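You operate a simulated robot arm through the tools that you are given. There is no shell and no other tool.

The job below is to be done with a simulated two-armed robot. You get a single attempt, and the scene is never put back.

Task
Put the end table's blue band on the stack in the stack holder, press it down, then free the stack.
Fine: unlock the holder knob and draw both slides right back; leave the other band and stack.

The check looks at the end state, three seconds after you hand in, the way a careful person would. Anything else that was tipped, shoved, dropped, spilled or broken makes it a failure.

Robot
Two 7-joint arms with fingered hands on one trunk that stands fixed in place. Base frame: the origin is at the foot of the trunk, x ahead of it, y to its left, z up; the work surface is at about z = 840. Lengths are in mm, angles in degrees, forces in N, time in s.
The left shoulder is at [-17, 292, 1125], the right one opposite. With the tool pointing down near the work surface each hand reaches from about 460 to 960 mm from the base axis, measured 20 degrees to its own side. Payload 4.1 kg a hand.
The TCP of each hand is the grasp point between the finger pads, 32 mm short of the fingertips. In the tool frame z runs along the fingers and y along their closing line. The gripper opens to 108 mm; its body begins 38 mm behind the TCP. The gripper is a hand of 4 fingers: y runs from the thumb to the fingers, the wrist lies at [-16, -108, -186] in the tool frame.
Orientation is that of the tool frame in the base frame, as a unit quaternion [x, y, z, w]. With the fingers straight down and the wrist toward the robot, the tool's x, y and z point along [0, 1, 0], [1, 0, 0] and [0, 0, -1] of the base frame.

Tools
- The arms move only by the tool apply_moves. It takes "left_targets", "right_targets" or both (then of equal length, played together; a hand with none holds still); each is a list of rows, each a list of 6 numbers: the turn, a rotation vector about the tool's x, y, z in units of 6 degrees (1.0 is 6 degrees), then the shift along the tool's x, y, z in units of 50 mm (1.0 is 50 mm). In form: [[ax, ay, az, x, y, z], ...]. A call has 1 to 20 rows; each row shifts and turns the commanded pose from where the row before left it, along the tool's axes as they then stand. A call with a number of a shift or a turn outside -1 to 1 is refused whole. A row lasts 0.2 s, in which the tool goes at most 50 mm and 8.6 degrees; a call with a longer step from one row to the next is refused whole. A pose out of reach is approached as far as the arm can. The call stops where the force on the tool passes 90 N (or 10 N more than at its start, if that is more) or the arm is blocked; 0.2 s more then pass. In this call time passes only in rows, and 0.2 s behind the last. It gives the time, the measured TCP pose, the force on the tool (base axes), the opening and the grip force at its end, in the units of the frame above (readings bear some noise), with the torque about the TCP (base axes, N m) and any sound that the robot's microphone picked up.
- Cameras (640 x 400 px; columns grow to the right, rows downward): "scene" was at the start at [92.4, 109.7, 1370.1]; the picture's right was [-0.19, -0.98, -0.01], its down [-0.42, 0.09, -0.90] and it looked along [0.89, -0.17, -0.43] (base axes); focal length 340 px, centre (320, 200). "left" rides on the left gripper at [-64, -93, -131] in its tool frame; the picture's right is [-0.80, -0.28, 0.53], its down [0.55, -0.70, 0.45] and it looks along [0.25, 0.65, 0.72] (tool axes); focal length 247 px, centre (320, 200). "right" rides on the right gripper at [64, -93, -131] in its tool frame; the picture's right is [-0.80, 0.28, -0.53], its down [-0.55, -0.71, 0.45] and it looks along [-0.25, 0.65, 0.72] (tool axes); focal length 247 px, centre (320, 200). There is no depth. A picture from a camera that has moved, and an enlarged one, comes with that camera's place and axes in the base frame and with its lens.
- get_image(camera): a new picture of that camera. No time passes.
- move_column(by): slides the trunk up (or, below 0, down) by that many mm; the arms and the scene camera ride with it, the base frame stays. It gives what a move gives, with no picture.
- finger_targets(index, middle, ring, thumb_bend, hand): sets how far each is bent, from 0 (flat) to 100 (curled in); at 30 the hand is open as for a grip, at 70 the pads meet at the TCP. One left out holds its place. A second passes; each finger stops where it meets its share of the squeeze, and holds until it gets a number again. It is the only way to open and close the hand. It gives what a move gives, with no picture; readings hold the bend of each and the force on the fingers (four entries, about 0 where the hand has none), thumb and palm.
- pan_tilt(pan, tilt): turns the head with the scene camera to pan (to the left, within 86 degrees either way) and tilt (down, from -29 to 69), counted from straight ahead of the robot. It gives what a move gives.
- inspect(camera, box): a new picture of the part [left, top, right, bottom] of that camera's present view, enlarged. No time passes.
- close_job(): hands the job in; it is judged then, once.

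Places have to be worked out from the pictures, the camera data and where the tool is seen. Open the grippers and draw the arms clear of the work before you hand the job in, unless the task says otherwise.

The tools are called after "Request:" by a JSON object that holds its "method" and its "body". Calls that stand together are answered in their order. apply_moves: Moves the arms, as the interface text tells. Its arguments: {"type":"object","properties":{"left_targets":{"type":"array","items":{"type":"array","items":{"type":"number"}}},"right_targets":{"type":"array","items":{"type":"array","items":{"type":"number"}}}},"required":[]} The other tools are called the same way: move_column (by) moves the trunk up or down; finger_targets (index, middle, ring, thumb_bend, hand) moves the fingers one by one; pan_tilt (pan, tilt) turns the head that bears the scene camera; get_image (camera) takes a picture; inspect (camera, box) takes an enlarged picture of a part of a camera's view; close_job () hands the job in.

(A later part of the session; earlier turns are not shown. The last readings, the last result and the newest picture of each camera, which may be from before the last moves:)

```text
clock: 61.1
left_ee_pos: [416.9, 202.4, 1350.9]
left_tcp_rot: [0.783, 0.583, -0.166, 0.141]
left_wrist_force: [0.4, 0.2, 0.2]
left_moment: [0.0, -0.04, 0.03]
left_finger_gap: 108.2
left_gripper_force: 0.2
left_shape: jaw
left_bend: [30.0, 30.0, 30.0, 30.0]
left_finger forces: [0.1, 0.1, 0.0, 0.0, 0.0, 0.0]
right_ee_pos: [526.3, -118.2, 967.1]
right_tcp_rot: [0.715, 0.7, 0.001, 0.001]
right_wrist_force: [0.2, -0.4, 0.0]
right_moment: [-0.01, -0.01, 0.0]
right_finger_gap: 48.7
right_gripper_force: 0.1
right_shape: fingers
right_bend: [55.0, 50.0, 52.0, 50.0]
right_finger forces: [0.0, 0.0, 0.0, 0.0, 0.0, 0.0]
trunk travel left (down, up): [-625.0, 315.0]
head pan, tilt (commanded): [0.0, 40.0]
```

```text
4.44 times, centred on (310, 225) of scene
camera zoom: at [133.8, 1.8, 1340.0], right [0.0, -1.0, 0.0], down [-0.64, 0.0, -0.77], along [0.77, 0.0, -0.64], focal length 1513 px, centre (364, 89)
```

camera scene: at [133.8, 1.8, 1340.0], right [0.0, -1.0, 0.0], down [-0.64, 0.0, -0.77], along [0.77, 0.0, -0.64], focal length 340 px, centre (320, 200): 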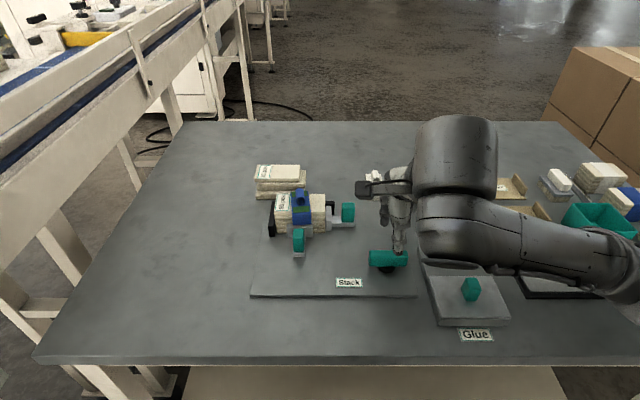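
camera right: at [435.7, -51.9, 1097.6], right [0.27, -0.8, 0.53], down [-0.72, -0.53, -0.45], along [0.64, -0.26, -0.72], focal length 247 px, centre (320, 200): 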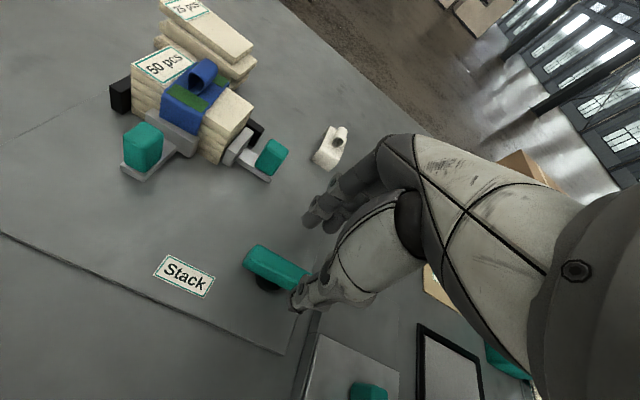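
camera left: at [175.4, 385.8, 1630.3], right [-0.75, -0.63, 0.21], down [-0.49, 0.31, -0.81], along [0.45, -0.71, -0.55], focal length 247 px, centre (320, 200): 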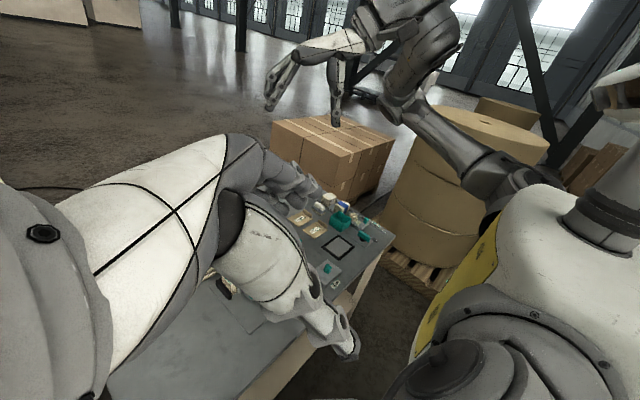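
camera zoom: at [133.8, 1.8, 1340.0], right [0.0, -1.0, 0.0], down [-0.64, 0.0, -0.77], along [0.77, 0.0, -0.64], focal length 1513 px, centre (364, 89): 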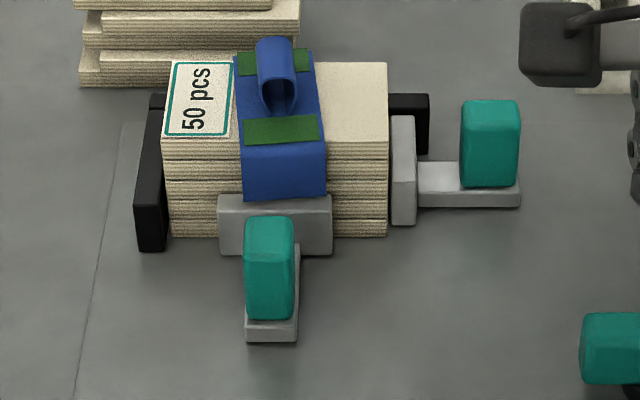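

Front grip: centre (566, 41.5), 20 mm wide in y, z 860–902. I'll turn the hand back to close along y and move it above the front grip.

Request:
{"method": "apply_moves", "body": {"right_targets": [[0, 0, -0.95, 0, 0, -0.1], [0, 0, -0.95, 0, 0, -0.1], [0, 0, -0.95, 0, 0, 0], [0, 0, -0.95, 0, 0, 0], [0, 0, -0.95, 0, 0, 0], [0, 0, -0.95, 0, 0, 0], [0, 0, -0.95, 0, 0, 0], [0, 0, -0.95, 0, 0, 0], [0, 0, -0.95, 0, 0, 0], [0, 0, -0.95, 0, 0, 0], [0, 0, -0.95, 0, 0, 0], [0, 0, -0.95, 0, 0, 0], [0, 0, -0.95, 0, 0, 0], [0, 0, -0.95, 0, 0, 0], [0, 0, -0.95, 0, 0, 0], [0, 0, -0.95, 0, 0, 0]]}}

Request:
{"method": "finger_targets", "body": {"hand": "right", "index": 48, "middle": 48, "ring": 48, "thumb_bend": 48}}

Request:
{"method": "apply_moves", "body": {"right_targets": [[0, 0, 0, -0.12, 0.533, -0.043], [0, 0, 0, -0.12, 0.533, -0.043], [0, 0, 0, -0.12, 0.533, -0.043], [0, 0, 0, -0.12, 0.533, -0.043], [0, 0, 0, -0.12, 0.533, -0.043], [0, 0, 0, -0.12, 0.533, -0.043]]}}

Request:
{"method": "get_image", "body": {"camera": "scene"}}

Request:
{"method": "inspect", "body": {"camera": "right", "box": [180, 180, 380, 340]}}

```text
clock: 64.5
left_ee_pos: [419.3, 201.2, 1351.0]
left_tcp_rot: [0.782, 0.583, -0.169, 0.14]
left_wrist_force: [-0.2, -0.1, 0.4]
left_moment: [0.01, 0.0, 0.01]
left_finger_gap: 108.0
left_gripper_force: 0.0
left_shape: jaw
left_bend: [30.0, 30.0, 30.0, 30.0]
left_finger forces: [0.0, 0.1, 0.1, 0.1, 0.1, 0.0]
right_ee_pos: [528.3, -119.0, 973.7]
right_tcp_rot: [0.0, 1.0, 0.0, 0.0]
right_wrist_force: [-0.1, 0.0, 0.1]
right_moment: [-0.01, 0.04, 0.01]
right_finger_gap: 48.8
right_gripper_force: 0.1
right_shape: fingers
right_bend: [55.0, 50.0, 52.0, 50.0]
right_finger forces: [0.1, 0.0, 0.0, 0.1, 0.0, 0.0]
trunk travel left (down, up): [-625.0, 315.0]
head pan, tilt (commanded): [0.0, 40.0]
```

```text
clock: 65.5
left_ee_pos: [419.5, 200.7, 1350.6]
left_tcp_rot: [0.782, 0.584, -0.167, 0.14]
left_wrist_force: [0.8, 0.4, -0.4]
left_moment: [0.02, 0.04, -0.05]
left_finger_gap: 107.9
left_gripper_force: 0.1
left_shape: jaw
left_bend: [30.0, 30.0, 30.0, 30.0]
left_finger forces: [0.1, 0.0, 0.0, 0.0, 0.0, 0.0]
right_ee_pos: [529.2, -119.3, 974.6]
right_tcp_rot: [0.0, 1.0, 0.0, 0.0]
right_wrist_force: [0.4, 0.2, -0.1]
right_moment: [0.0, 0.01, 0.0]
right_finger_gap: 60.4
right_gripper_force: 0.1
right_shape: fingers
right_bend: [48.0, 48.0, 48.0, 48.0]
right_finger forces: [0.0, 0.0, 0.0, 0.0, 0.0, 0.0]
trunk travel left (down, up): [-625.0, 315.0]
head pan, tilt (commanded): [0.0, 40.0]
```

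```text
clock: 66.9
left_ee_pos: [419.6, 202.6, 1351.5]
left_tcp_rot: [0.782, 0.583, -0.169, 0.141]
left_wrist_force: [0.3, 0.8, 0.6]
left_moment: [0.0, 0.03, 0.0]
left_finger_gap: 108.2
left_gripper_force: 0.0
left_shape: jaw
left_bend: [30.0, 30.0, 30.0, 30.0]
left_finger forces: [0.1, 0.0, 0.1, 0.0, 0.1, 0.0]
right_ee_pos: [565.7, 42.8, 988.1]
right_tcp_rot: [0.001, 1.0, 0.0, 0.0]
right_wrist_force: [0.4, 0.8, 0.4]
right_moment: [-0.04, 0.03, 0.02]
right_finger_gap: 60.7
right_gripper_force: 0.1
right_shape: fingers
right_bend: [48.0, 48.0, 48.0, 48.0]
right_finger forces: [0.1, 0.0, 0.0, 0.0, 0.0, 0.0]
trunk travel left (down, up): [-625.0, 315.0]
head pan, tilt (commanded): [0.0, 40.0]
```

```text
taken
camera scene: at [136.0, 2.3, 1339.7], right [0.0, -1.0, 0.0], down [-0.64, 0.0, -0.77], along [0.77, 0.0, -0.64], focal length 340 px, centre (320, 200)
```

scene: 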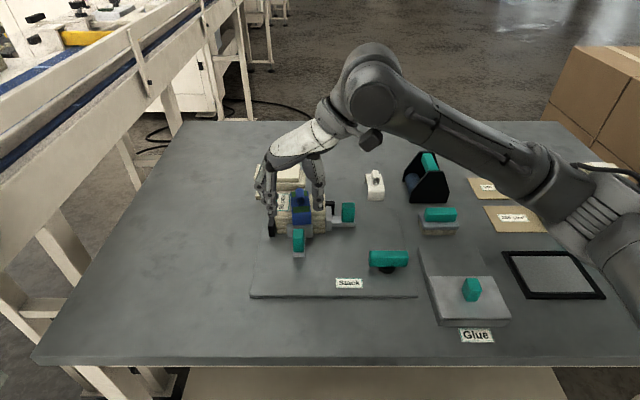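

```text
2.50 times, centred on (280, 260) of right
camera zoom: at [502.0, -50.5, 1118.9], right [0.8, 0.28, 0.53], down [0.55, -0.71, -0.45], along [0.25, 0.65, -0.72], focal length 617 px, centre (420, 50)
```

zoom: 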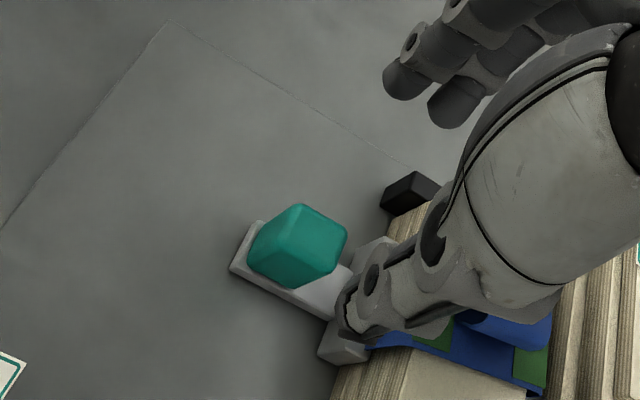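

The hand is above the front grip. Since the palm would pass close to the band's loop if I went low, I'll go down only to z≈906 and grip the upper part of the block.

Request:
{"method": "apply_moves", "body": {"right_targets": [[0, 0, 0, 0, -0.02, 0.41], [0, 0, 0, 0, 0, 0.41], [0, 0, 0, 0, 0, 0.41], [0, 0, 0, 0, 0, 0.41]]}}

Request:
{"method": "inspect", "body": {"camera": "scene", "box": [240, 140, 370, 270]}}

Request:
{"method": "inspect", "body": {"camera": "right", "box": [200, 170, 400, 330]}}

```text
clock: 67.9
left_ee_pos: [420.9, 201.2, 1351.0]
left_tcp_rot: [0.782, 0.584, -0.169, 0.139]
left_wrist_force: [0.1, -0.4, -0.1]
left_moment: [0.0, 0.0, 0.0]
left_finger_gap: 107.9
left_gripper_force: 0.1
left_shape: jaw
left_bend: [30.0, 30.0, 30.0, 30.0]
left_finger forces: [0.0, 0.0, 0.1, 0.0, 0.0, 0.1]
right_ee_pos: [567.0, 40.3, 906.5]
right_tcp_rot: [0.001, 1.0, 0.0, -0.001]
right_wrist_force: [0.3, 0.4, -0.8]
right_moment: [-0.01, -0.01, -0.01]
right_finger_gap: 60.6
right_gripper_force: 0.0
right_shape: fingers
right_bend: [48.0, 48.0, 48.0, 48.0]
right_finger forces: [0.0, 0.1, 0.0, 0.0, 0.0, 0.0]
trunk travel left (down, up): [-625.0, 315.0]
head pan, tilt (commanded): [0.0, 40.0]
```

```text
3.08 times, centred on (305, 205) of scene
camera zoom: at [136.1, 1.1, 1339.8], right [0.0, -1.0, 0.0], down [-0.64, 0.0, -0.77], along [0.77, 0.0, -0.64], focal length 1047 px, centre (366, 185)
```

zoom: 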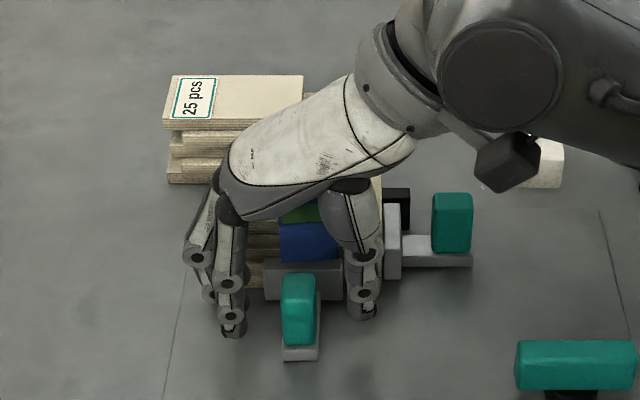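

```text
2.50 times, centred on (300, 250) of right
camera zoom: at [502.0, -52.5, 1037.3], right [0.8, 0.28, 0.53], down [0.55, -0.71, -0.45], along [0.25, 0.65, -0.72], focal length 617 px, centre (370, 75)
```

zoom: 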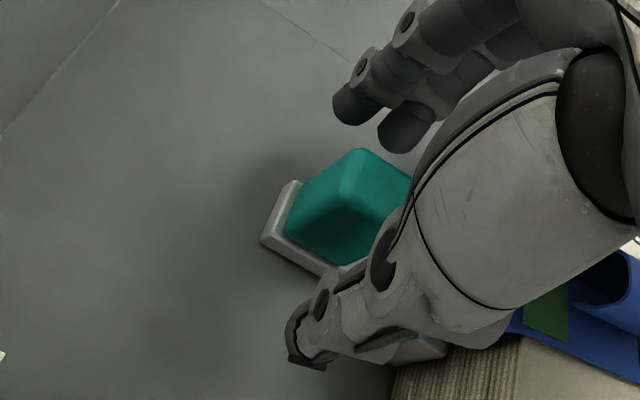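

The block is between fingers and thumb, no contact. I'll close on it.

Request:
{"method": "finger_targets", "body": {"hand": "right", "index": 72, "middle": 72, "ring": 72, "thumb_bend": 72}}

Request:
{"method": "inspect", "body": {"camera": "scene", "box": [240, 140, 370, 270]}}

```text
clock: 68.9
left_ee_pos: [419.2, 201.8, 1350.8]
left_tcp_rot: [0.782, 0.583, -0.169, 0.14]
left_wrist_force: [0.8, -0.4, -0.3]
left_moment: [0.0, 0.01, 0.01]
left_finger_gap: 108.4
left_gripper_force: 0.1
left_shape: jaw
left_bend: [30.0, 30.0, 30.0, 30.0]
left_finger forces: [0.0, 0.1, 0.0, 0.0, 0.1, 0.0]
right_ee_pos: [565.7, 41.6, 906.4]
right_tcp_rot: [0.0, 1.0, 0.0, -0.001]
right_wrist_force: [-1.1, 6.8, -4.9]
right_moment: [0.15, 0.0, 0.02]
right_finger_gap: 18.0
right_gripper_force: 11.1
right_shape: fingers
right_bend: [68.0, 65.0, 72.0, 65.0]
right_finger forces: [6.8, 7.2, 0.0, 0.1, 7.8, 0.0]
trunk travel left (down, up): [-625.0, 315.0]
head pan, tilt (commanded): [0.0, 40.0]
```

```text
3.08 times, centred on (305, 205) of scene
camera zoom: at [136.2, 2.1, 1339.7], right [0.0, -1.0, 0.0], down [-0.64, 0.0, -0.77], along [0.77, 0.0, -0.64], focal length 1047 px, centre (366, 185)
```

zoom: 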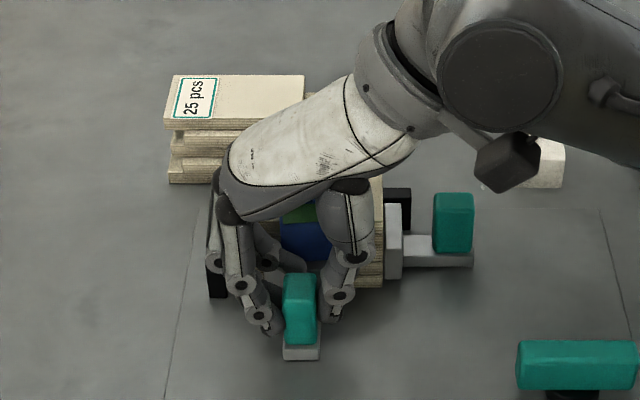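

Gripped (about 11 N). I'll pull the slide toward the robot in small steps and check that it follows.

Request:
{"method": "apply_moves", "body": {"right_targets": [[0, 0, 0, 0.08, 0, 0], [0, 0, 0, 0.12, 0, 0], [0, 0, 0, 0.16, 0, 0], [0, 0, 0, 0.16, 0, 0]]}}

Request:
{"method": "inspect", "body": {"camera": "scene", "box": [240, 140, 370, 270]}}

```text
clock: 69.9
left_ee_pos: [418.0, 205.0, 1351.3]
left_tcp_rot: [0.782, 0.583, -0.169, 0.14]
left_wrist_force: [0.3, 0.2, 0.3]
left_moment: [0.01, 0.01, 0.01]
left_finger_gap: 108.1
left_gripper_force: 0.1
left_shape: jaw
left_bend: [30.0, 30.0, 30.0, 30.0]
left_finger forces: [0.1, 0.0, 0.0, 0.0, 0.0, 0.0]
right_ee_pos: [537.9, 40.1, 904.9]
right_tcp_rot: [0.001, 1.0, 0.0, 0.001]
right_wrist_force: [0.4, 10.4, 4.7]
right_moment: [0.27, -0.05, 0.02]
right_finger_gap: 17.6
right_gripper_force: 12.5
right_shape: fingers
right_bend: [67.0, 64.0, 72.0, 66.0]
right_finger forces: [8.6, 9.0, 0.0, 0.1, 7.4, 0.0]
trunk travel left (down, up): [-625.0, 315.0]
head pan, tilt (commanded): [0.0, 40.0]
```

```text
3.08 times, centred on (305, 205) of scene
camera zoom: at [134.9, 2.6, 1340.0], right [0.0, -1.0, 0.0], down [-0.64, 0.0, -0.77], along [0.77, 0.0, -0.64], focal length 1047 px, centre (366, 185)
```

zoom: 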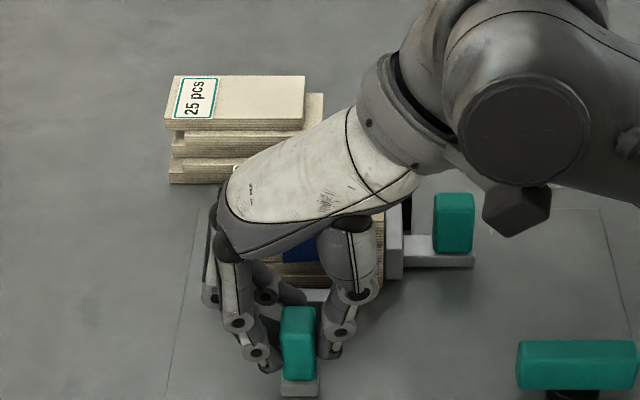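

The front slide follows freely (28 mm so far). I'll keep pulling until it meets its end stop.

Request:
{"method": "apply_moves", "body": {"right_targets": [[0, 0, 0, 0.16, 0, 0], [0, 0, 0, 0.16, 0, 0], [0, 0, 0, 0.16, 0, 0]]}}

Request:
{"method": "inspect", "body": {"camera": "scene", "box": [240, 160, 370, 290]}}

```text
clock: 70.7
left_ee_pos: [419.5, 202.0, 1350.6]
left_tcp_rot: [0.783, 0.583, -0.167, 0.139]
left_wrist_force: [-0.2, 0.1, 0.3]
left_moment: [0.03, -0.02, -0.01]
left_finger_gap: 108.0
left_gripper_force: 0.0
left_shape: jaw
left_bend: [30.0, 30.0, 30.0, 30.0]
left_finger forces: [0.0, 0.0, 0.0, 0.0, 0.1, 0.0]
right_ee_pos: [514.2, 40.7, 905.7]
right_tcp_rot: [0.0, 1.0, 0.0, 0.0]
right_wrist_force: [0.3, 8.6, 4.4]
right_moment: [0.19, -0.02, 0.06]
right_finger_gap: 17.6
right_gripper_force: 13.4
right_shape: fingers
right_bend: [67.0, 64.0, 72.0, 66.0]
right_finger forces: [8.5, 8.7, 0.0, 0.1, 8.2, 0.0]
trunk travel left (down, up): [-625.0, 315.0]
head pan, tilt (commanded): [0.0, 40.0]
```

```text
3.08 times, centred on (305, 225) of scene
camera zoom: at [134.9, 2.3, 1339.9], right [0.0, -1.0, 0.0], down [-0.64, 0.0, -0.77], along [0.77, 0.0, -0.64], focal length 1047 px, centre (366, 123)
```

zoom: 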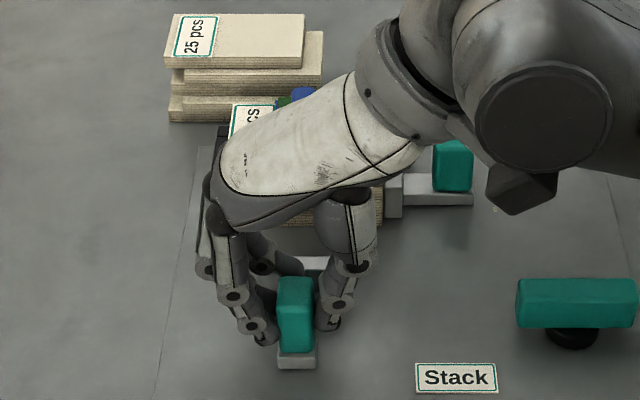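

Still free after 51 mm. I'll continue pulling.

Request:
{"method": "apply_moves", "body": {"right_targets": [[0, 0, 0, 0.12, 0, 0], [0, 0, 0, 0.12, 0, 0], [0, 0, 0, 0.12, 0, 0]]}}

Request:
{"method": "inspect", "body": {"camera": "scene", "box": [240, 160, 370, 290]}}

```text
clock: 71.5
left_ee_pos: [425.6, 201.3, 1348.6]
left_tcp_rot: [0.781, 0.584, -0.17, 0.138]
left_wrist_force: [0.2, 0.3, 0.1]
left_moment: [-0.03, 0.04, -0.02]
left_finger_gap: 108.1
left_gripper_force: 0.1
left_shape: jaw
left_bend: [30.0, 30.0, 30.0, 30.0]
left_finger forces: [0.1, 0.1, 0.0, 0.0, 0.1, 0.0]
right_ee_pos: [501.8, 39.7, 902.7]
right_tcp_rot: [0.002, 1.0, 0.0, 0.001]
right_wrist_force: [27.7, 3.4, 2.6]
right_moment: [0.1, -0.68, 0.01]
right_finger_gap: 7.6
right_gripper_force: 18.9
right_shape: fingers
right_bend: [72.0, 63.0, 72.0, 66.0]
right_finger forces: [2.1, 9.0, 20.5, 0.0, 7.0, 0.1]
trunk travel left (down, up): [-625.0, 315.0]
head pan, tilt (commanded): [0.0, 40.0]
```

```text
3.08 times, centred on (305, 225) of scene
camera zoom: at [141.5, 1.5, 1339.2], right [0.0, -1.0, 0.0], down [-0.65, 0.0, -0.76], along [0.76, 0.0, -0.65], focal length 1047 px, centre (366, 123)
```

zoom: 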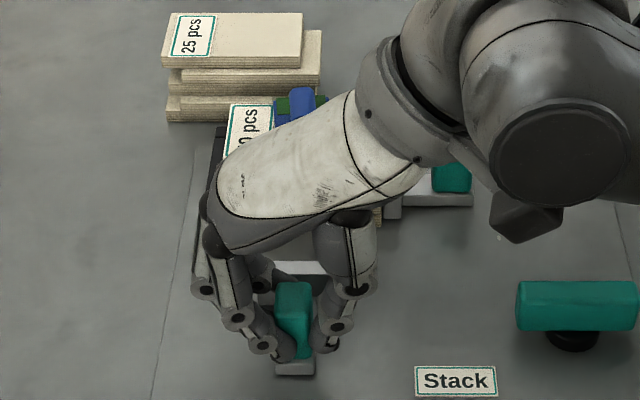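

The pull force jumped to 28 N with the slide no longer moving: the front slide is at its end stop. I'll open the hand to release it.

Request:
{"method": "finger_targets", "body": {"hand": "right", "index": 48, "middle": 48, "ring": 48, "thumb_bend": 48}}

Request:
{"method": "inspect", "body": {"camera": "scene", "box": [240, 160, 370, 290]}}

Request:
{"method": "inspect", "body": {"camera": "right", "box": [200, 170, 400, 330]}}

```text
clock: 72.5
left_ee_pos: [425.5, 198.7, 1348.6]
left_tcp_rot: [0.783, 0.583, -0.169, 0.138]
left_wrist_force: [0.2, 0.2, 0.2]
left_moment: [0.0, -0.02, -0.02]
left_finger_gap: 108.2
left_gripper_force: 0.1
left_shape: jaw
left_bend: [30.0, 30.0, 30.0, 30.0]
left_finger forces: [0.0, 0.1, 0.0, 0.1, 0.0, 0.0]
right_ee_pos: [499.5, 36.9, 903.8]
right_tcp_rot: [0.002, 1.0, 0.0, 0.0]
right_wrist_force: [37.7, -12.2, 1.5]
right_moment: [-0.26, -0.88, -0.47]
right_finger_gap: 60.4
right_gripper_force: 18.9
right_shape: fingers
right_bend: [48.0, 48.0, 72.0, 48.0]
right_finger forces: [0.1, 0.0, 36.5, 0.1, 0.1, 0.0]
trunk travel left (down, up): [-625.0, 315.0]
head pan, tilt (commanded): [0.0, 40.0]
```

```text
3.08 times, centred on (305, 225) of scene
camera zoom: at [141.3, -0.8, 1339.1], right [0.0, -1.0, 0.0], down [-0.65, 0.0, -0.76], along [0.76, 0.0, -0.65], focal length 1047 px, centre (366, 123)
```

zoom: 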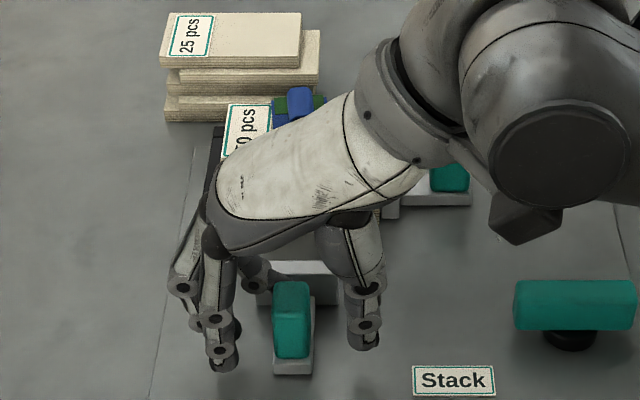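

```text
2.50 times, centred on (300, 250) of right
camera zoom: at [437.9, -54.5, 1034.3], right [0.8, 0.28, 0.53], down [0.55, -0.71, -0.45], along [0.25, 0.65, -0.72], focal length 617 px, centre (370, 75)
```

zoom: 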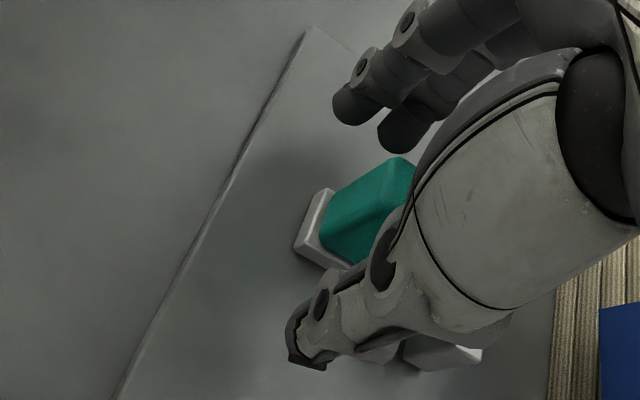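

The ring finger is still hooked behind the block, bearing the load. I'll move the hand forward 12 mm to free it, and it should open.

Request:
{"method": "apply_moves", "body": {"right_targets": [[0, 0, 0, -0.12, 0, 0], [0, 0, 0, -0.14, 0, 0]]}}

Request:
{"method": "finger_targets", "body": {"hand": "right", "ring": 48}}

Request:
{"method": "inspect", "body": {"camera": "scene", "box": [240, 160, 370, 290]}}

```text
clock: 73.1
left_ee_pos: [418.6, 202.5, 1350.6]
left_tcp_rot: [0.782, 0.583, -0.169, 0.14]
left_wrist_force: [-0.1, -0.6, 0.2]
left_moment: [0.0, -0.02, 0.0]
left_finger_gap: 108.1
left_gripper_force: 0.2
left_shape: jaw
left_bend: [30.0, 30.0, 30.0, 30.0]
left_finger forces: [0.1, 0.0, 0.0, 0.0, 0.1, 0.0]
right_ee_pos: [508.4, 42.6, 905.8]
right_tcp_rot: [-0.002, 1.0, 0.001, -0.001]
right_wrist_force: [-0.1, 0.6, -0.5]
right_moment: [0.03, 0.04, -0.01]
right_finger_gap: 60.9
right_gripper_force: 0.0
right_shape: fingers
right_bend: [48.0, 48.0, 48.0, 48.0]
right_finger forces: [0.0, 0.0, 0.0, 0.1, 0.1, 0.1]
trunk travel left (down, up): [-625.0, 315.0]
head pan, tilt (commanded): [0.0, 40.0]
```

```text
clock: 74.1
left_ee_pos: [418.3, 201.5, 1350.7]
left_tcp_rot: [0.783, 0.583, -0.168, 0.139]
left_wrist_force: [0.4, 0.3, -1.2]
left_moment: [-0.02, 0.01, 0.01]
left_finger_gap: 107.9
left_gripper_force: 0.0
left_shape: jaw
left_bend: [30.0, 30.0, 30.0, 30.0]
left_finger forces: [0.0, 0.1, 0.0, 0.0, 0.0, 0.0]
right_ee_pos: [510.2, 41.2, 904.8]
right_tcp_rot: [0.001, 1.0, 0.0, 0.0]
right_wrist_force: [0.2, 0.4, 1.2]
right_moment: [-0.01, -0.02, -0.02]
right_finger_gap: 60.5
right_gripper_force: 0.1
right_shape: fingers
right_bend: [48.0, 48.0, 48.0, 48.0]
right_finger forces: [0.1, 0.1, 0.0, 0.0, 0.1, 0.0]
trunk travel left (down, up): [-625.0, 315.0]
head pan, tilt (commanded): [0.0, 40.0]
```

```text
3.08 times, centred on (305, 225) of scene
camera zoom: at [135.7, 1.2, 1339.8], right [0.0, -1.0, 0.0], down [-0.64, 0.0, -0.77], along [0.77, 0.0, -0.64], focal length 1047 px, centre (366, 123)
```

zoom: 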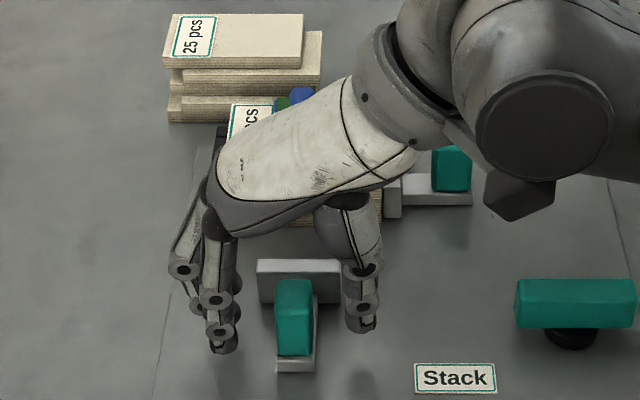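

The hand is free and the front slide stays back (about 53–55 mm travelled). I'll rise, move over to the right slide, and turn the hand so its fingers close along x.

Request:
{"method": "apply_moves", "body": {"right_targets": [[0, 0, 0, 0, 0, -0.4], [0, 0, 0, 0, 0, -0.7], [0, 0, 0, 0, 0, -0.8], [0, 0, 0, -0.24, -0.56, 0], [0, 0, 0, -0.24, -0.56, 0], [0, 0, 0, -0.24, -0.56, 0], [0, 0, 0, -0.24, -0.56, 0], [0, 0, 0, -0.24, -0.56, 0]]}}

Request:
{"method": "inspect", "body": {"camera": "scene", "box": [240, 160, 370, 290]}}

Request:
{"method": "apply_moves", "body": {"right_targets": [[0, 0, 1, 0, 0, 0], [0, 0, 1, 0, 0, 0], [0, 0, 1, 0, 0, 0], [0, 0, 1, 0, 0, 0], [0, 0, 1, 0, 0, 0], [0, 0, 1, 0, 0, 0], [0, 0, 1, 0, 0, 0], [0, 0, 1, 0, 0, 0], [0, 0, 1, 0, 0, 0], [0, 0, 1, 0, 0, 0], [0, 0, 1, 0, 0, 0], [0, 0, 1, 0, 0, 0], [0, 0, 1, 0, 0, 0], [0, 0, 1, 0, 0, 0], [0, 0, 1, 0, 0, 0]]}}

Request:
{"method": "get_image", "body": {"camera": "right"}}

Request:
{"method": "get_image", "body": {"camera": "scene"}}

```text
clock: 75.9
left_ee_pos: [418.5, 200.3, 1349.8]
left_tcp_rot: [0.782, 0.583, -0.168, 0.14]
left_wrist_force: [-1.3, 0.1, 0.2]
left_moment: [-0.01, 0.0, -0.01]
left_finger_gap: 107.9
left_gripper_force: 0.1
left_shape: jaw
left_bend: [30.0, 30.0, 30.0, 30.0]
left_finger forces: [0.0, 0.1, 0.1, 0.0, 0.0, 0.0]
right_ee_pos: [569.8, -99.9, 1000.8]
right_tcp_rot: [0.0, 1.0, 0.001, 0.001]
right_wrist_force: [0.9, 0.5, -0.8]
right_moment: [-0.03, 0.0, -0.01]
right_finger_gap: 60.7
right_gripper_force: 0.0
right_shape: fingers
right_bend: [48.0, 48.0, 48.0, 48.0]
right_finger forces: [0.1, 0.0, 0.0, 0.1, 0.0, 0.0]
trunk travel left (down, up): [-625.0, 315.0]
head pan, tilt (commanded): [0.0, 40.0]
```

```text
3.08 times, centred on (305, 225) of scene
camera zoom: at [135.7, 0.3, 1339.8], right [0.0, -1.0, 0.0], down [-0.64, 0.0, -0.77], along [0.77, 0.0, -0.64], focal length 1047 px, centre (366, 123)
```

zoom: 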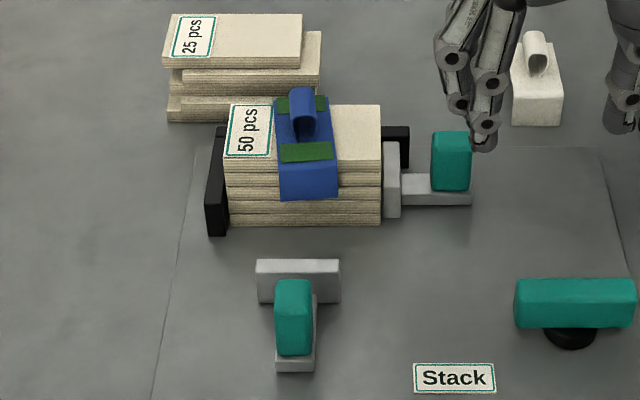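

```text
clock: 79.1
left_ee_pos: [419.2, 202.0, 1349.9]
left_tcp_rot: [0.783, 0.583, -0.168, 0.14]
left_wrist_force: [1.2, -0.1, -0.2]
left_moment: [-0.03, -0.03, 0.0]
left_finger_gap: 107.9
left_gripper_force: 0.0
left_shape: jaw
left_bend: [30.0, 30.0, 30.0, 30.0]
left_finger forces: [0.0, 0.1, 0.1, 0.0, 0.0, 0.0]
right_ee_pos: [570.0, -99.6, 999.4]
right_tcp_rot: [0.708, 0.707, 0.0, 0.0]
right_wrist_force: [-0.2, 0.4, 0.2]
right_moment: [-0.01, -0.01, 0.03]
right_finger_gap: 60.7
right_gripper_force: 0.1
right_shape: fingers
right_bend: [48.0, 48.0, 48.0, 48.0]
right_finger forces: [0.1, 0.0, 0.0, 0.0, 0.1, 0.0]
trunk travel left (down, up): [-625.0, 315.0]
head pan, tilt (commanded): [0.0, 40.0]
```

```text
taken
camera right: at [478.2, -35.4, 1130.7], right [0.28, -0.8, 0.53], down [-0.71, -0.55, -0.45], along [0.65, -0.25, -0.72], focal length 247 px, centre (320, 200)
```

right: 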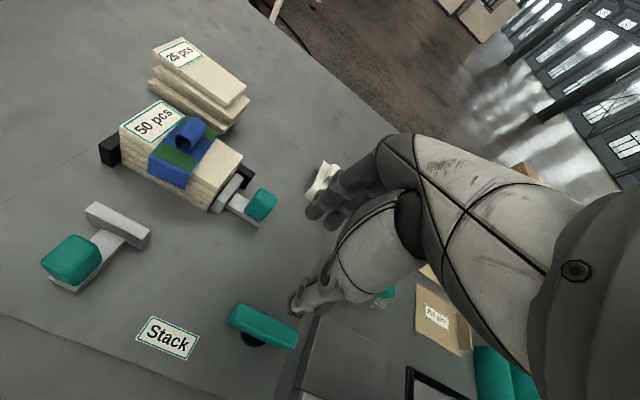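

```text
taken
camera scene: at [135.9, 1.5, 1339.8], right [0.0, -1.0, 0.0], down [-0.64, 0.0, -0.77], along [0.77, 0.0, -0.64], focal length 340 px, centre (320, 200)
```

scene: 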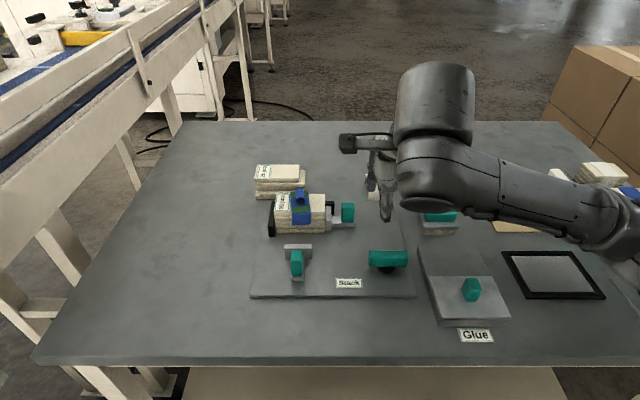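

The front slide is well back and the banded stack is undisturbed. I'll zoom in to fix the right grip's position.

Request:
{"method": "inspect", "body": {"camera": "right", "box": [190, 140, 310, 250]}}

Request:
{"method": "inspect", "body": {"camera": "scene", "box": [320, 180, 400, 245]}}

```text
3.64 times, centred on (250, 195) of right
camera zoom: at [478.2, -35.4, 1130.7], right [0.28, -0.8, 0.53], down [-0.71, -0.55, -0.45], along [0.65, -0.25, -0.72], focal length 898 px, centre (574, 218)
```

zoom: 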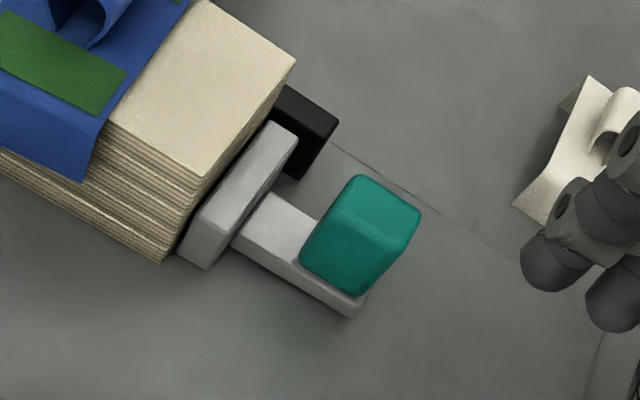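

```text
6.15 times, centred on (360, 212) of scene
camera zoom: at [135.9, 1.5, 1339.8], right [0.0, -1.0, 0.0], down [-0.64, 0.0, -0.77], along [0.77, 0.0, -0.64], focal length 2094 px, centre (74, 123)
```

zoom: 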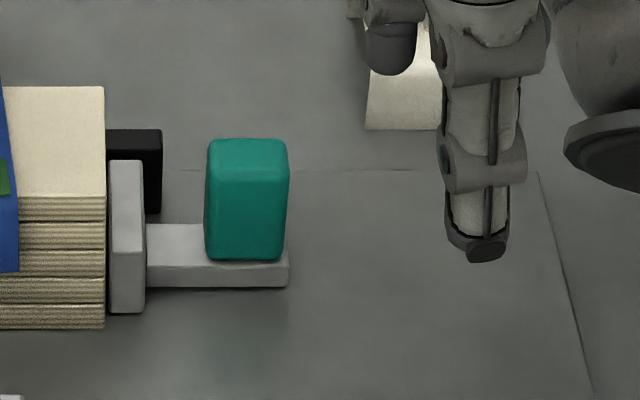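

Right grip: x 638–656, y -43…-68, top z≈897. I'll narrow the fingers a bit, move above it at (647, -56), and descend to z≈908.

Request:
{"method": "finger_targets", "body": {"hand": "right", "index": 54, "middle": 53, "ring": 53, "thumb_bend": 52}}

Request:
{"method": "apply_moves", "body": {"right_targets": [[0, 0, 0, 0.287, 0.513, 0], [0, 0, 0, 0.287, 0.513, 0], [0, 0, 0, 0.287, 0.513, 0], [0, 0, 0, 0, 0, 0.4], [0, 0, 0, 0, 0, 0.4], [0, 0, 0, 0, 0, 0.4]]}}

Request:
{"method": "inspect", "body": {"camera": "scene", "box": [300, 150, 420, 250]}}

Request:
{"method": "inspect", "body": {"camera": "right", "box": [200, 150, 400, 320]}}

```text
clock: 80.1
left_ee_pos: [419.5, 201.6, 1349.1]
left_tcp_rot: [0.782, 0.583, -0.168, 0.14]
left_wrist_force: [-0.2, -0.1, -0.1]
left_moment: [-0.03, -0.01, 0.03]
left_finger_gap: 107.9
left_gripper_force: 0.1
left_shape: jaw
left_bend: [30.0, 30.0, 30.0, 30.0]
left_finger forces: [0.0, 0.0, 0.1, 0.1, 0.1, 0.0]
right_ee_pos: [569.8, -99.8, 1000.1]
right_tcp_rot: [0.708, 0.706, 0.0, 0.0]
right_wrist_force: [0.8, 0.4, -0.5]
right_moment: [0.01, 0.0, -0.03]
right_finger_gap: 48.4
right_gripper_force: 0.0
right_shape: fingers
right_bend: [54.0, 53.0, 53.0, 52.0]
right_finger forces: [0.1, 0.0, 0.0, 0.0, 0.0, 0.0]
trunk travel left (down, up): [-625.0, 315.0]
head pan, tilt (commanded): [0.0, 40.0]
```

```text
clock: 81.5
left_ee_pos: [420.1, 202.0, 1351.0]
left_tcp_rot: [0.782, 0.584, -0.168, 0.139]
left_wrist_force: [-1.1, -0.5, 0.3]
left_moment: [-0.01, -0.01, 0.01]
left_finger_gap: 108.1
left_gripper_force: 0.1
left_shape: jaw
left_bend: [30.0, 30.0, 30.0, 30.0]
left_finger forces: [0.0, 0.0, 0.0, 0.0, 0.1, 0.0]
right_ee_pos: [649.1, -58.8, 940.3]
right_tcp_rot: [0.708, 0.706, 0.0, 0.0]
right_wrist_force: [0.2, 0.1, -0.5]
right_moment: [0.01, -0.04, 0.01]
right_finger_gap: 47.9
right_gripper_force: 0.1
right_shape: fingers
right_bend: [54.0, 53.0, 53.0, 52.0]
right_finger forces: [0.0, 0.1, 0.0, 0.0, 0.0, 0.0]
trunk travel left (down, up): [-625.0, 315.0]
head pan, tilt (commanded): [0.0, 40.0]
```

```text
4.00 times, centred on (360, 200) of scene
camera zoom: at [136.0, 1.0, 1339.8], right [0.0, -1.0, 0.0], down [-0.64, 0.0, -0.77], along [0.77, 0.0, -0.64], focal length 1361 px, centre (160, 200)
```

zoom: 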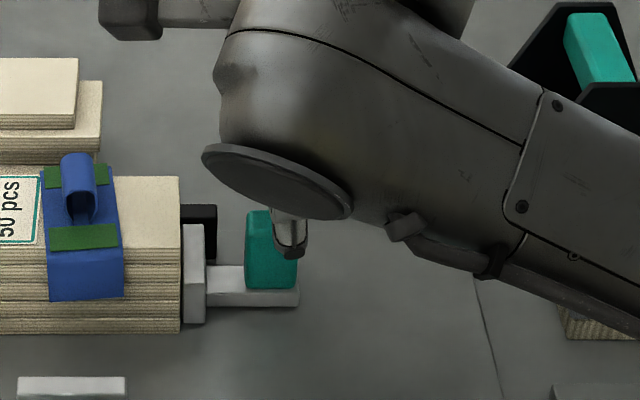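

```text
2.35 times, centred on (300, 235) of right
camera zoom: at [556.9, 5.9, 1070.8], right [0.28, -0.8, 0.53], down [-0.71, -0.55, -0.45], along [0.65, -0.25, -0.72], focal length 581 px, centre (367, 118)
```

zoom: 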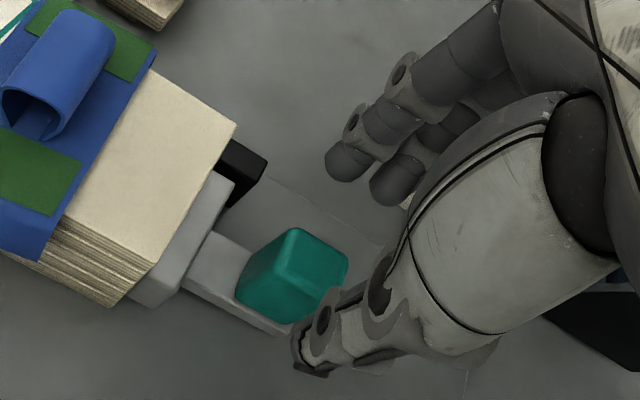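

Thumb and fingers are on either side of the block. I'll correct a few millimetres and descend to z≈908.

Request:
{"method": "apply_moves", "body": {"right_targets": [[0, 0, 0, 0.06, -0.04, 0.2], [0, 0, 0, 0, 0, 0.22], [0, 0, 0, 0, 0, 0.22]]}}

Request:
{"method": "inspect", "body": {"camera": "right", "box": [200, 150, 400, 320]}}

```text
clock: 82.3
left_ee_pos: [418.9, 201.1, 1350.3]
left_tcp_rot: [0.783, 0.583, -0.168, 0.14]
left_wrist_force: [-0.3, 0.6, 0.6]
left_moment: [0.03, 0.0, 0.01]
left_finger_gap: 107.9
left_gripper_force: 0.0
left_shape: jaw
left_bend: [30.0, 30.0, 30.0, 30.0]
left_finger forces: [0.0, 0.0, 0.1, 0.0, 0.1, 0.0]
right_ee_pos: [645.0, -54.6, 908.7]
right_tcp_rot: [0.708, 0.707, 0.0, 0.0]
right_wrist_force: [1.1, -0.4, -0.3]
right_moment: [0.01, -0.01, 0.0]
right_finger_gap: 47.9
right_gripper_force: 0.1
right_shape: fingers
right_bend: [54.0, 53.0, 53.0, 52.0]
right_finger forces: [0.0, 0.0, 0.0, 0.0, 0.0, 0.0]
trunk travel left (down, up): [-625.0, 315.0]
head pan, tilt (commanded): [0.0, 40.0]
```

```text
2.35 times, centred on (300, 235) of right
camera zoom: at [553.5, 9.9, 1039.3], right [0.28, -0.8, 0.53], down [-0.71, -0.55, -0.45], along [0.65, -0.25, -0.72], focal length 581 px, centre (367, 118)
```

zoom: 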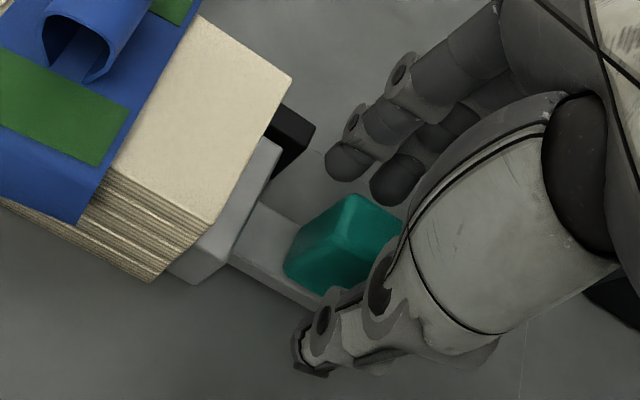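

No contact; the block is between the fingers and the index is clear of the black wall. I'll close.

Request:
{"method": "finger_targets", "body": {"hand": "right", "index": 72, "middle": 72, "ring": 72, "thumb_bend": 72}}

Request:
{"method": "inspect", "body": {"camera": "right", "box": [200, 150, 400, 320]}}

```text
clock: 83.3
left_ee_pos: [419.8, 201.3, 1349.9]
left_tcp_rot: [0.782, 0.583, -0.169, 0.138]
left_wrist_force: [0.3, -0.7, 0.3]
left_moment: [0.01, 0.02, 0.01]
left_finger_gap: 108.2
left_gripper_force: 0.0
left_shape: jaw
left_bend: [30.0, 30.0, 30.0, 30.0]
left_finger forces: [0.1, 0.0, 0.0, 0.0, 0.0, 0.0]
right_ee_pos: [645.4, -53.7, 907.2]
right_tcp_rot: [0.708, 0.706, -0.001, -0.001]
right_wrist_force: [2.7, 0.2, -3.6]
right_moment: [-0.02, -0.04, 0.01]
right_finger_gap: 17.9
right_gripper_force: 10.8
right_shape: fingers
right_bend: [71.0, 66.0, 72.0, 64.0]
right_finger forces: [6.1, 6.3, 0.1, 0.0, 9.2, 0.0]
trunk travel left (down, up): [-625.0, 315.0]
head pan, tilt (commanded): [0.0, 40.0]
```

```text
2.35 times, centred on (300, 235) of right
camera zoom: at [554.3, 9.9, 1038.8], right [0.28, -0.8, 0.53], down [-0.71, -0.55, -0.45], along [0.65, -0.25, -0.72], focal length 581 px, centre (367, 118)
```

zoom: 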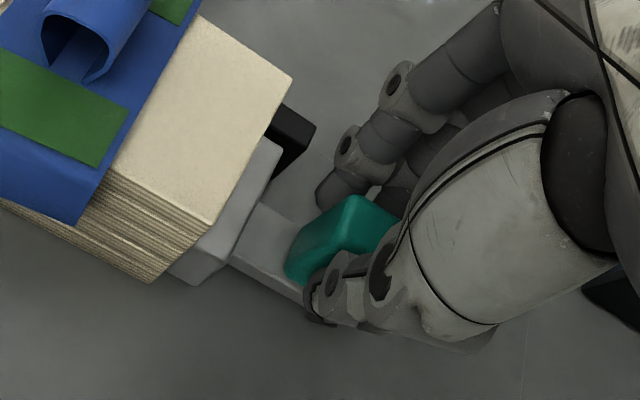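

Gripped (about 11 N). I'll draw the right slide to the right (-y) in small steps.

Request:
{"method": "apply_moves", "body": {"right_targets": [[0, 0, 0, -0.08, 0, 0], [0, 0, 0, -0.12, 0, 0], [0, 0, 0, -0.16, 0, 0], [0, 0, 0, -0.16, 0, 0]]}}

Request:
{"method": "inspect", "body": {"camera": "right", "box": [140, 120, 400, 320]}}

Request:
{"method": "inspect", "body": {"camera": "scene", "box": [260, 160, 420, 290]}}

```text
clock: 84.3
left_ee_pos: [419.9, 200.9, 1350.4]
left_tcp_rot: [0.783, 0.583, -0.168, 0.14]
left_wrist_force: [0.1, -0.1, 0.0]
left_moment: [0.0, 0.02, -0.02]
left_finger_gap: 107.9
left_gripper_force: 0.1
left_shape: jaw
left_bend: [30.0, 30.0, 30.0, 30.0]
left_finger forces: [0.0, 0.0, 0.1, 0.0, 0.0, 0.1]
right_ee_pos: [644.6, -80.5, 907.8]
right_tcp_rot: [0.708, 0.707, -0.001, -0.001]
right_wrist_force: [1.1, -0.1, -5.8]
right_moment: [0.02, 0.02, -0.02]
right_finger_gap: 18.0
right_gripper_force: 10.5
right_shape: fingers
right_bend: [71.0, 66.0, 72.0, 64.0]
right_finger forces: [5.7, 5.8, 0.0, 0.0, 9.6, 0.1]
trunk travel left (down, up): [-625.0, 315.0]
head pan, tilt (commanded): [0.0, 40.0]
```

```text
2.00 times, centred on (270, 220) of right
camera zoom: at [554.3, -16.5, 1039.0], right [0.28, -0.8, 0.53], down [-0.71, -0.55, -0.45], along [0.65, -0.25, -0.72], focal length 494 px, centre (420, 160)
```

zoom: 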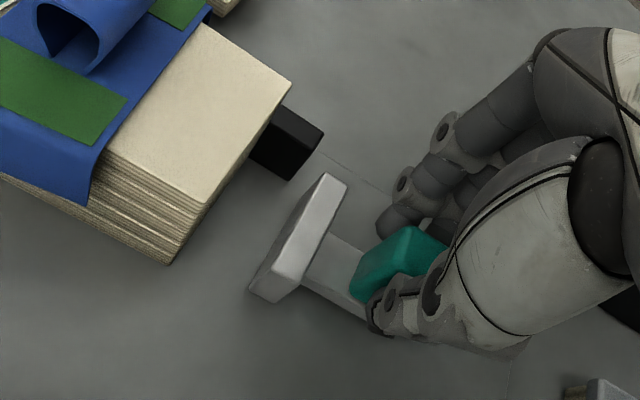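

```text
3.08 times, centred on (340, 225) of scene
camera zoom: at [136.7, 0.7, 1339.6], right [0.0, -1.0, 0.0], down [-0.64, 0.0, -0.77], along [0.77, 0.0, -0.64], focal length 1047 px, centre (258, 123)
```

zoom: 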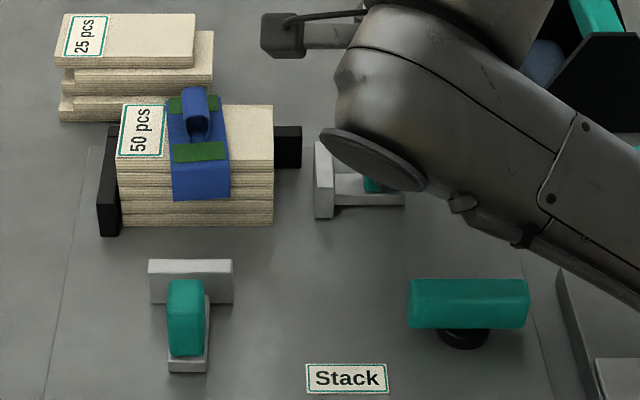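

The right slide follows and the stack stays put. I'll continue to the end stop.

Request:
{"method": "apply_moves", "body": {"right_targets": [[0, 0, 0, -0.16, 0, 0], [0, 0, 0, -0.16, 0, 0], [0, 0, 0, -0.12, 0, 0]]}}

Request:
{"method": "apply_moves", "body": {"right_targets": [[0, 0, 0, -0.1, 0, 0], [0, 0, 0, -0.1, 0, 0]]}}

Request:
{"method": "inspect", "body": {"camera": "right", "box": [140, 120, 400, 320]}}

Request:
{"method": "inspect", "body": {"camera": "scene", "box": [260, 160, 420, 290]}}

```text
clock: 85.1
left_ee_pos: [421.0, 203.6, 1350.5]
left_tcp_rot: [0.782, 0.584, -0.169, 0.139]
left_wrist_force: [-0.4, 0.0, -0.4]
left_moment: [-0.02, -0.01, -0.01]
left_finger_gap: 108.0
left_gripper_force: 0.1
left_shape: jaw
left_bend: [30.0, 30.0, 30.0, 30.0]
left_finger forces: [0.0, 0.0, 0.1, 0.0, 0.1, 0.0]
right_ee_pos: [647.8, -102.3, 910.3]
right_tcp_rot: [0.707, 0.707, -0.002, 0.002]
right_wrist_force: [-1.7, 0.0, -14.6]
right_moment: [0.06, -0.02, 0.01]
right_finger_gap: 17.7
right_gripper_force: 8.6
right_shape: fingers
right_bend: [71.0, 67.0, 72.0, 63.0]
right_finger forces: [4.2, 4.0, 0.0, 0.1, 9.5, 0.0]
trunk travel left (down, up): [-625.0, 315.0]
head pan, tilt (commanded): [0.0, 40.0]
```

```text
clock: 85.7
left_ee_pos: [419.9, 207.2, 1351.6]
left_tcp_rot: [0.782, 0.583, -0.17, 0.14]
left_wrist_force: [0.3, -0.1, 0.1]
left_moment: [-0.01, 0.01, -0.01]
left_finger_gap: 108.3
left_gripper_force: 0.1
left_shape: jaw
left_bend: [30.0, 30.0, 30.0, 30.0]
left_finger forces: [0.0, 0.0, 0.1, 0.0, 0.0, 0.0]
right_ee_pos: [648.1, -108.8, 919.4]
right_tcp_rot: [0.708, 0.706, 0.002, 0.008]
right_wrist_force: [-4.1, 0.7, -13.0]
right_moment: [0.07, -0.02, -0.02]
right_finger_gap: 18.4
right_gripper_force: 8.1
right_shape: fingers
right_bend: [71.0, 67.0, 72.0, 62.0]
right_finger forces: [3.3, 3.2, 0.0, 0.1, 10.4, 0.0]
trunk travel left (down, up): [-625.0, 315.0]
head pan, tilt (commanded): [0.0, 40.0]
```

```text
2.00 times, centred on (270, 220) of right
camera zoom: at [555.3, -44.5, 1048.3], right [0.27, -0.79, 0.54], down [-0.7, -0.55, -0.45], along [0.66, -0.26, -0.71], focal length 494 px, centre (420, 160)
```

zoom: 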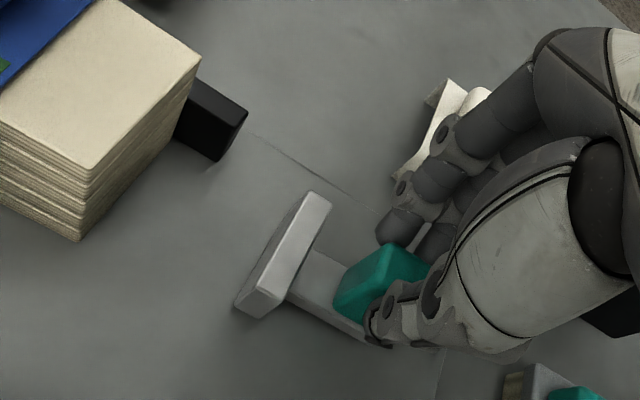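

```text
3.08 times, centred on (340, 225) of scene
camera zoom: at [137.8, 6.5, 1341.9], right [0.0, -1.0, 0.0], down [-0.64, 0.0, -0.77], along [0.77, 0.0, -0.64], focal length 1047 px, centre (258, 123)
```

zoom: 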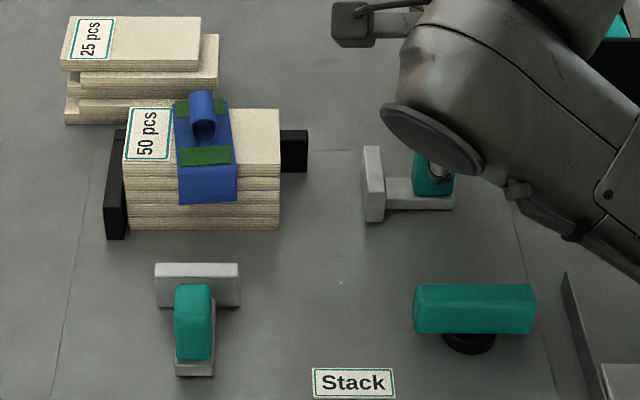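

The hand rose to z=919 and the trunk is leaning: the forearm may be touching something. I'll look at the whole scene before moving further.

Request:
{"method": "get_image", "body": {"camera": "scene"}}

Request:
{"method": "get_image", "body": {"camera": "left"}}

Request:
{"method": "inspect", "body": {"camera": "scene", "box": [360, 140, 640, 360]}}

```text
taken
camera scene: at [137.8, 6.5, 1341.9], right [0.0, -1.0, 0.0], down [-0.64, 0.0, -0.77], along [0.77, 0.0, -0.64], focal length 340 px, centre (320, 200)
```

scene: 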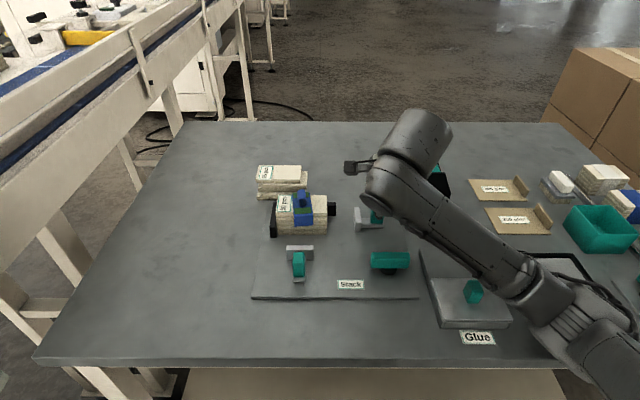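

```text
taken
camera left: at [327.5, 233.5, 1496.1], right [-0.53, -0.83, -0.14], down [-0.58, 0.48, -0.66], along [0.62, -0.27, -0.74], focal length 247 px, centre (320, 200)
```

left: 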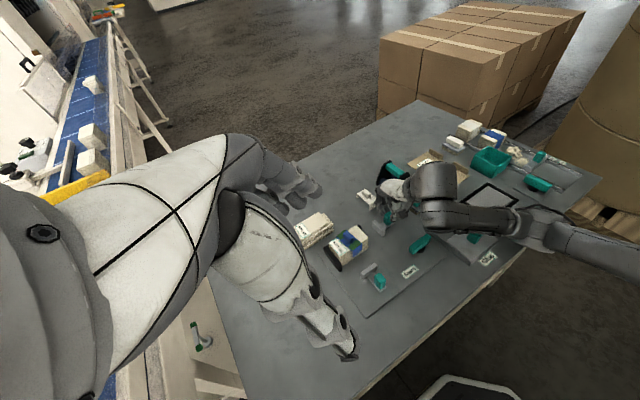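

```text
1.82 times, centred on (500, 250) of scene
camera zoom: at [137.8, 6.5, 1341.9], right [0.0, -1.0, 0.0], down [-0.64, 0.0, -0.77], along [0.77, 0.0, -0.64], focal length 619 px, centre (-7, 109)
```

zoom: 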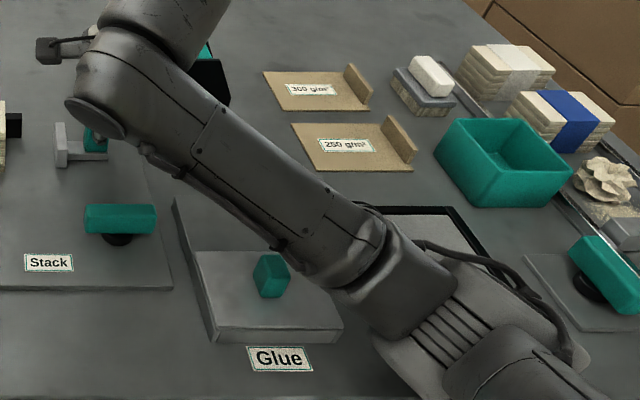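

Both cameras put the right elbow near (351, -290, 990), roughly over the table's front edge. I'll turn the head to look at the elbow and forearm closely.

Request:
{"method": "pan_tilt", "body": {"pan": -35, "tilt": 50}}

Request:
{"method": "get_image", "body": {"camera": "scene"}}

```text
clock: 86.7
left_ee_pos: [419.5, 208.7, 1349.4]
left_tcp_rot: [0.782, 0.583, -0.17, 0.141]
left_wrist_force: [-0.7, 0.4, -0.1]
left_moment: [0.0, 0.0, 0.02]
left_finger_gap: 107.8
left_gripper_force: 0.1
left_shape: jaw
left_bend: [30.0, 30.0, 30.0, 30.0]
left_finger forces: [0.0, 0.1, 0.0, 0.0, 0.0, 0.0]
right_ee_pos: [650.2, -109.6, 918.7]
right_tcp_rot: [0.707, 0.707, 0.001, 0.009]
right_wrist_force: [-4.7, 0.1, -9.9]
right_moment: [0.0, 0.07, -0.01]
right_finger_gap: 18.2
right_gripper_force: 8.3
right_shape: fingers
right_bend: [71.0, 68.0, 72.0, 62.0]
right_finger forces: [3.3, 3.2, 0.0, 0.0, 11.1, 0.0]
trunk travel left (down, up): [-625.0, 315.0]
head pan, tilt (commanded): [-35.0, 50.0]
```

```text
taken
camera scene: at [114.3, -36.8, 1326.3], right [-0.57, -0.82, 0.0], down [-0.63, 0.44, -0.64], along [0.53, -0.37, -0.76], focal length 340 px, centre (320, 200)
```

scene: 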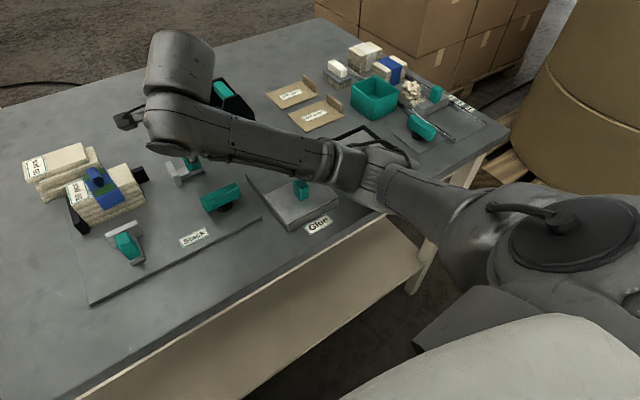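

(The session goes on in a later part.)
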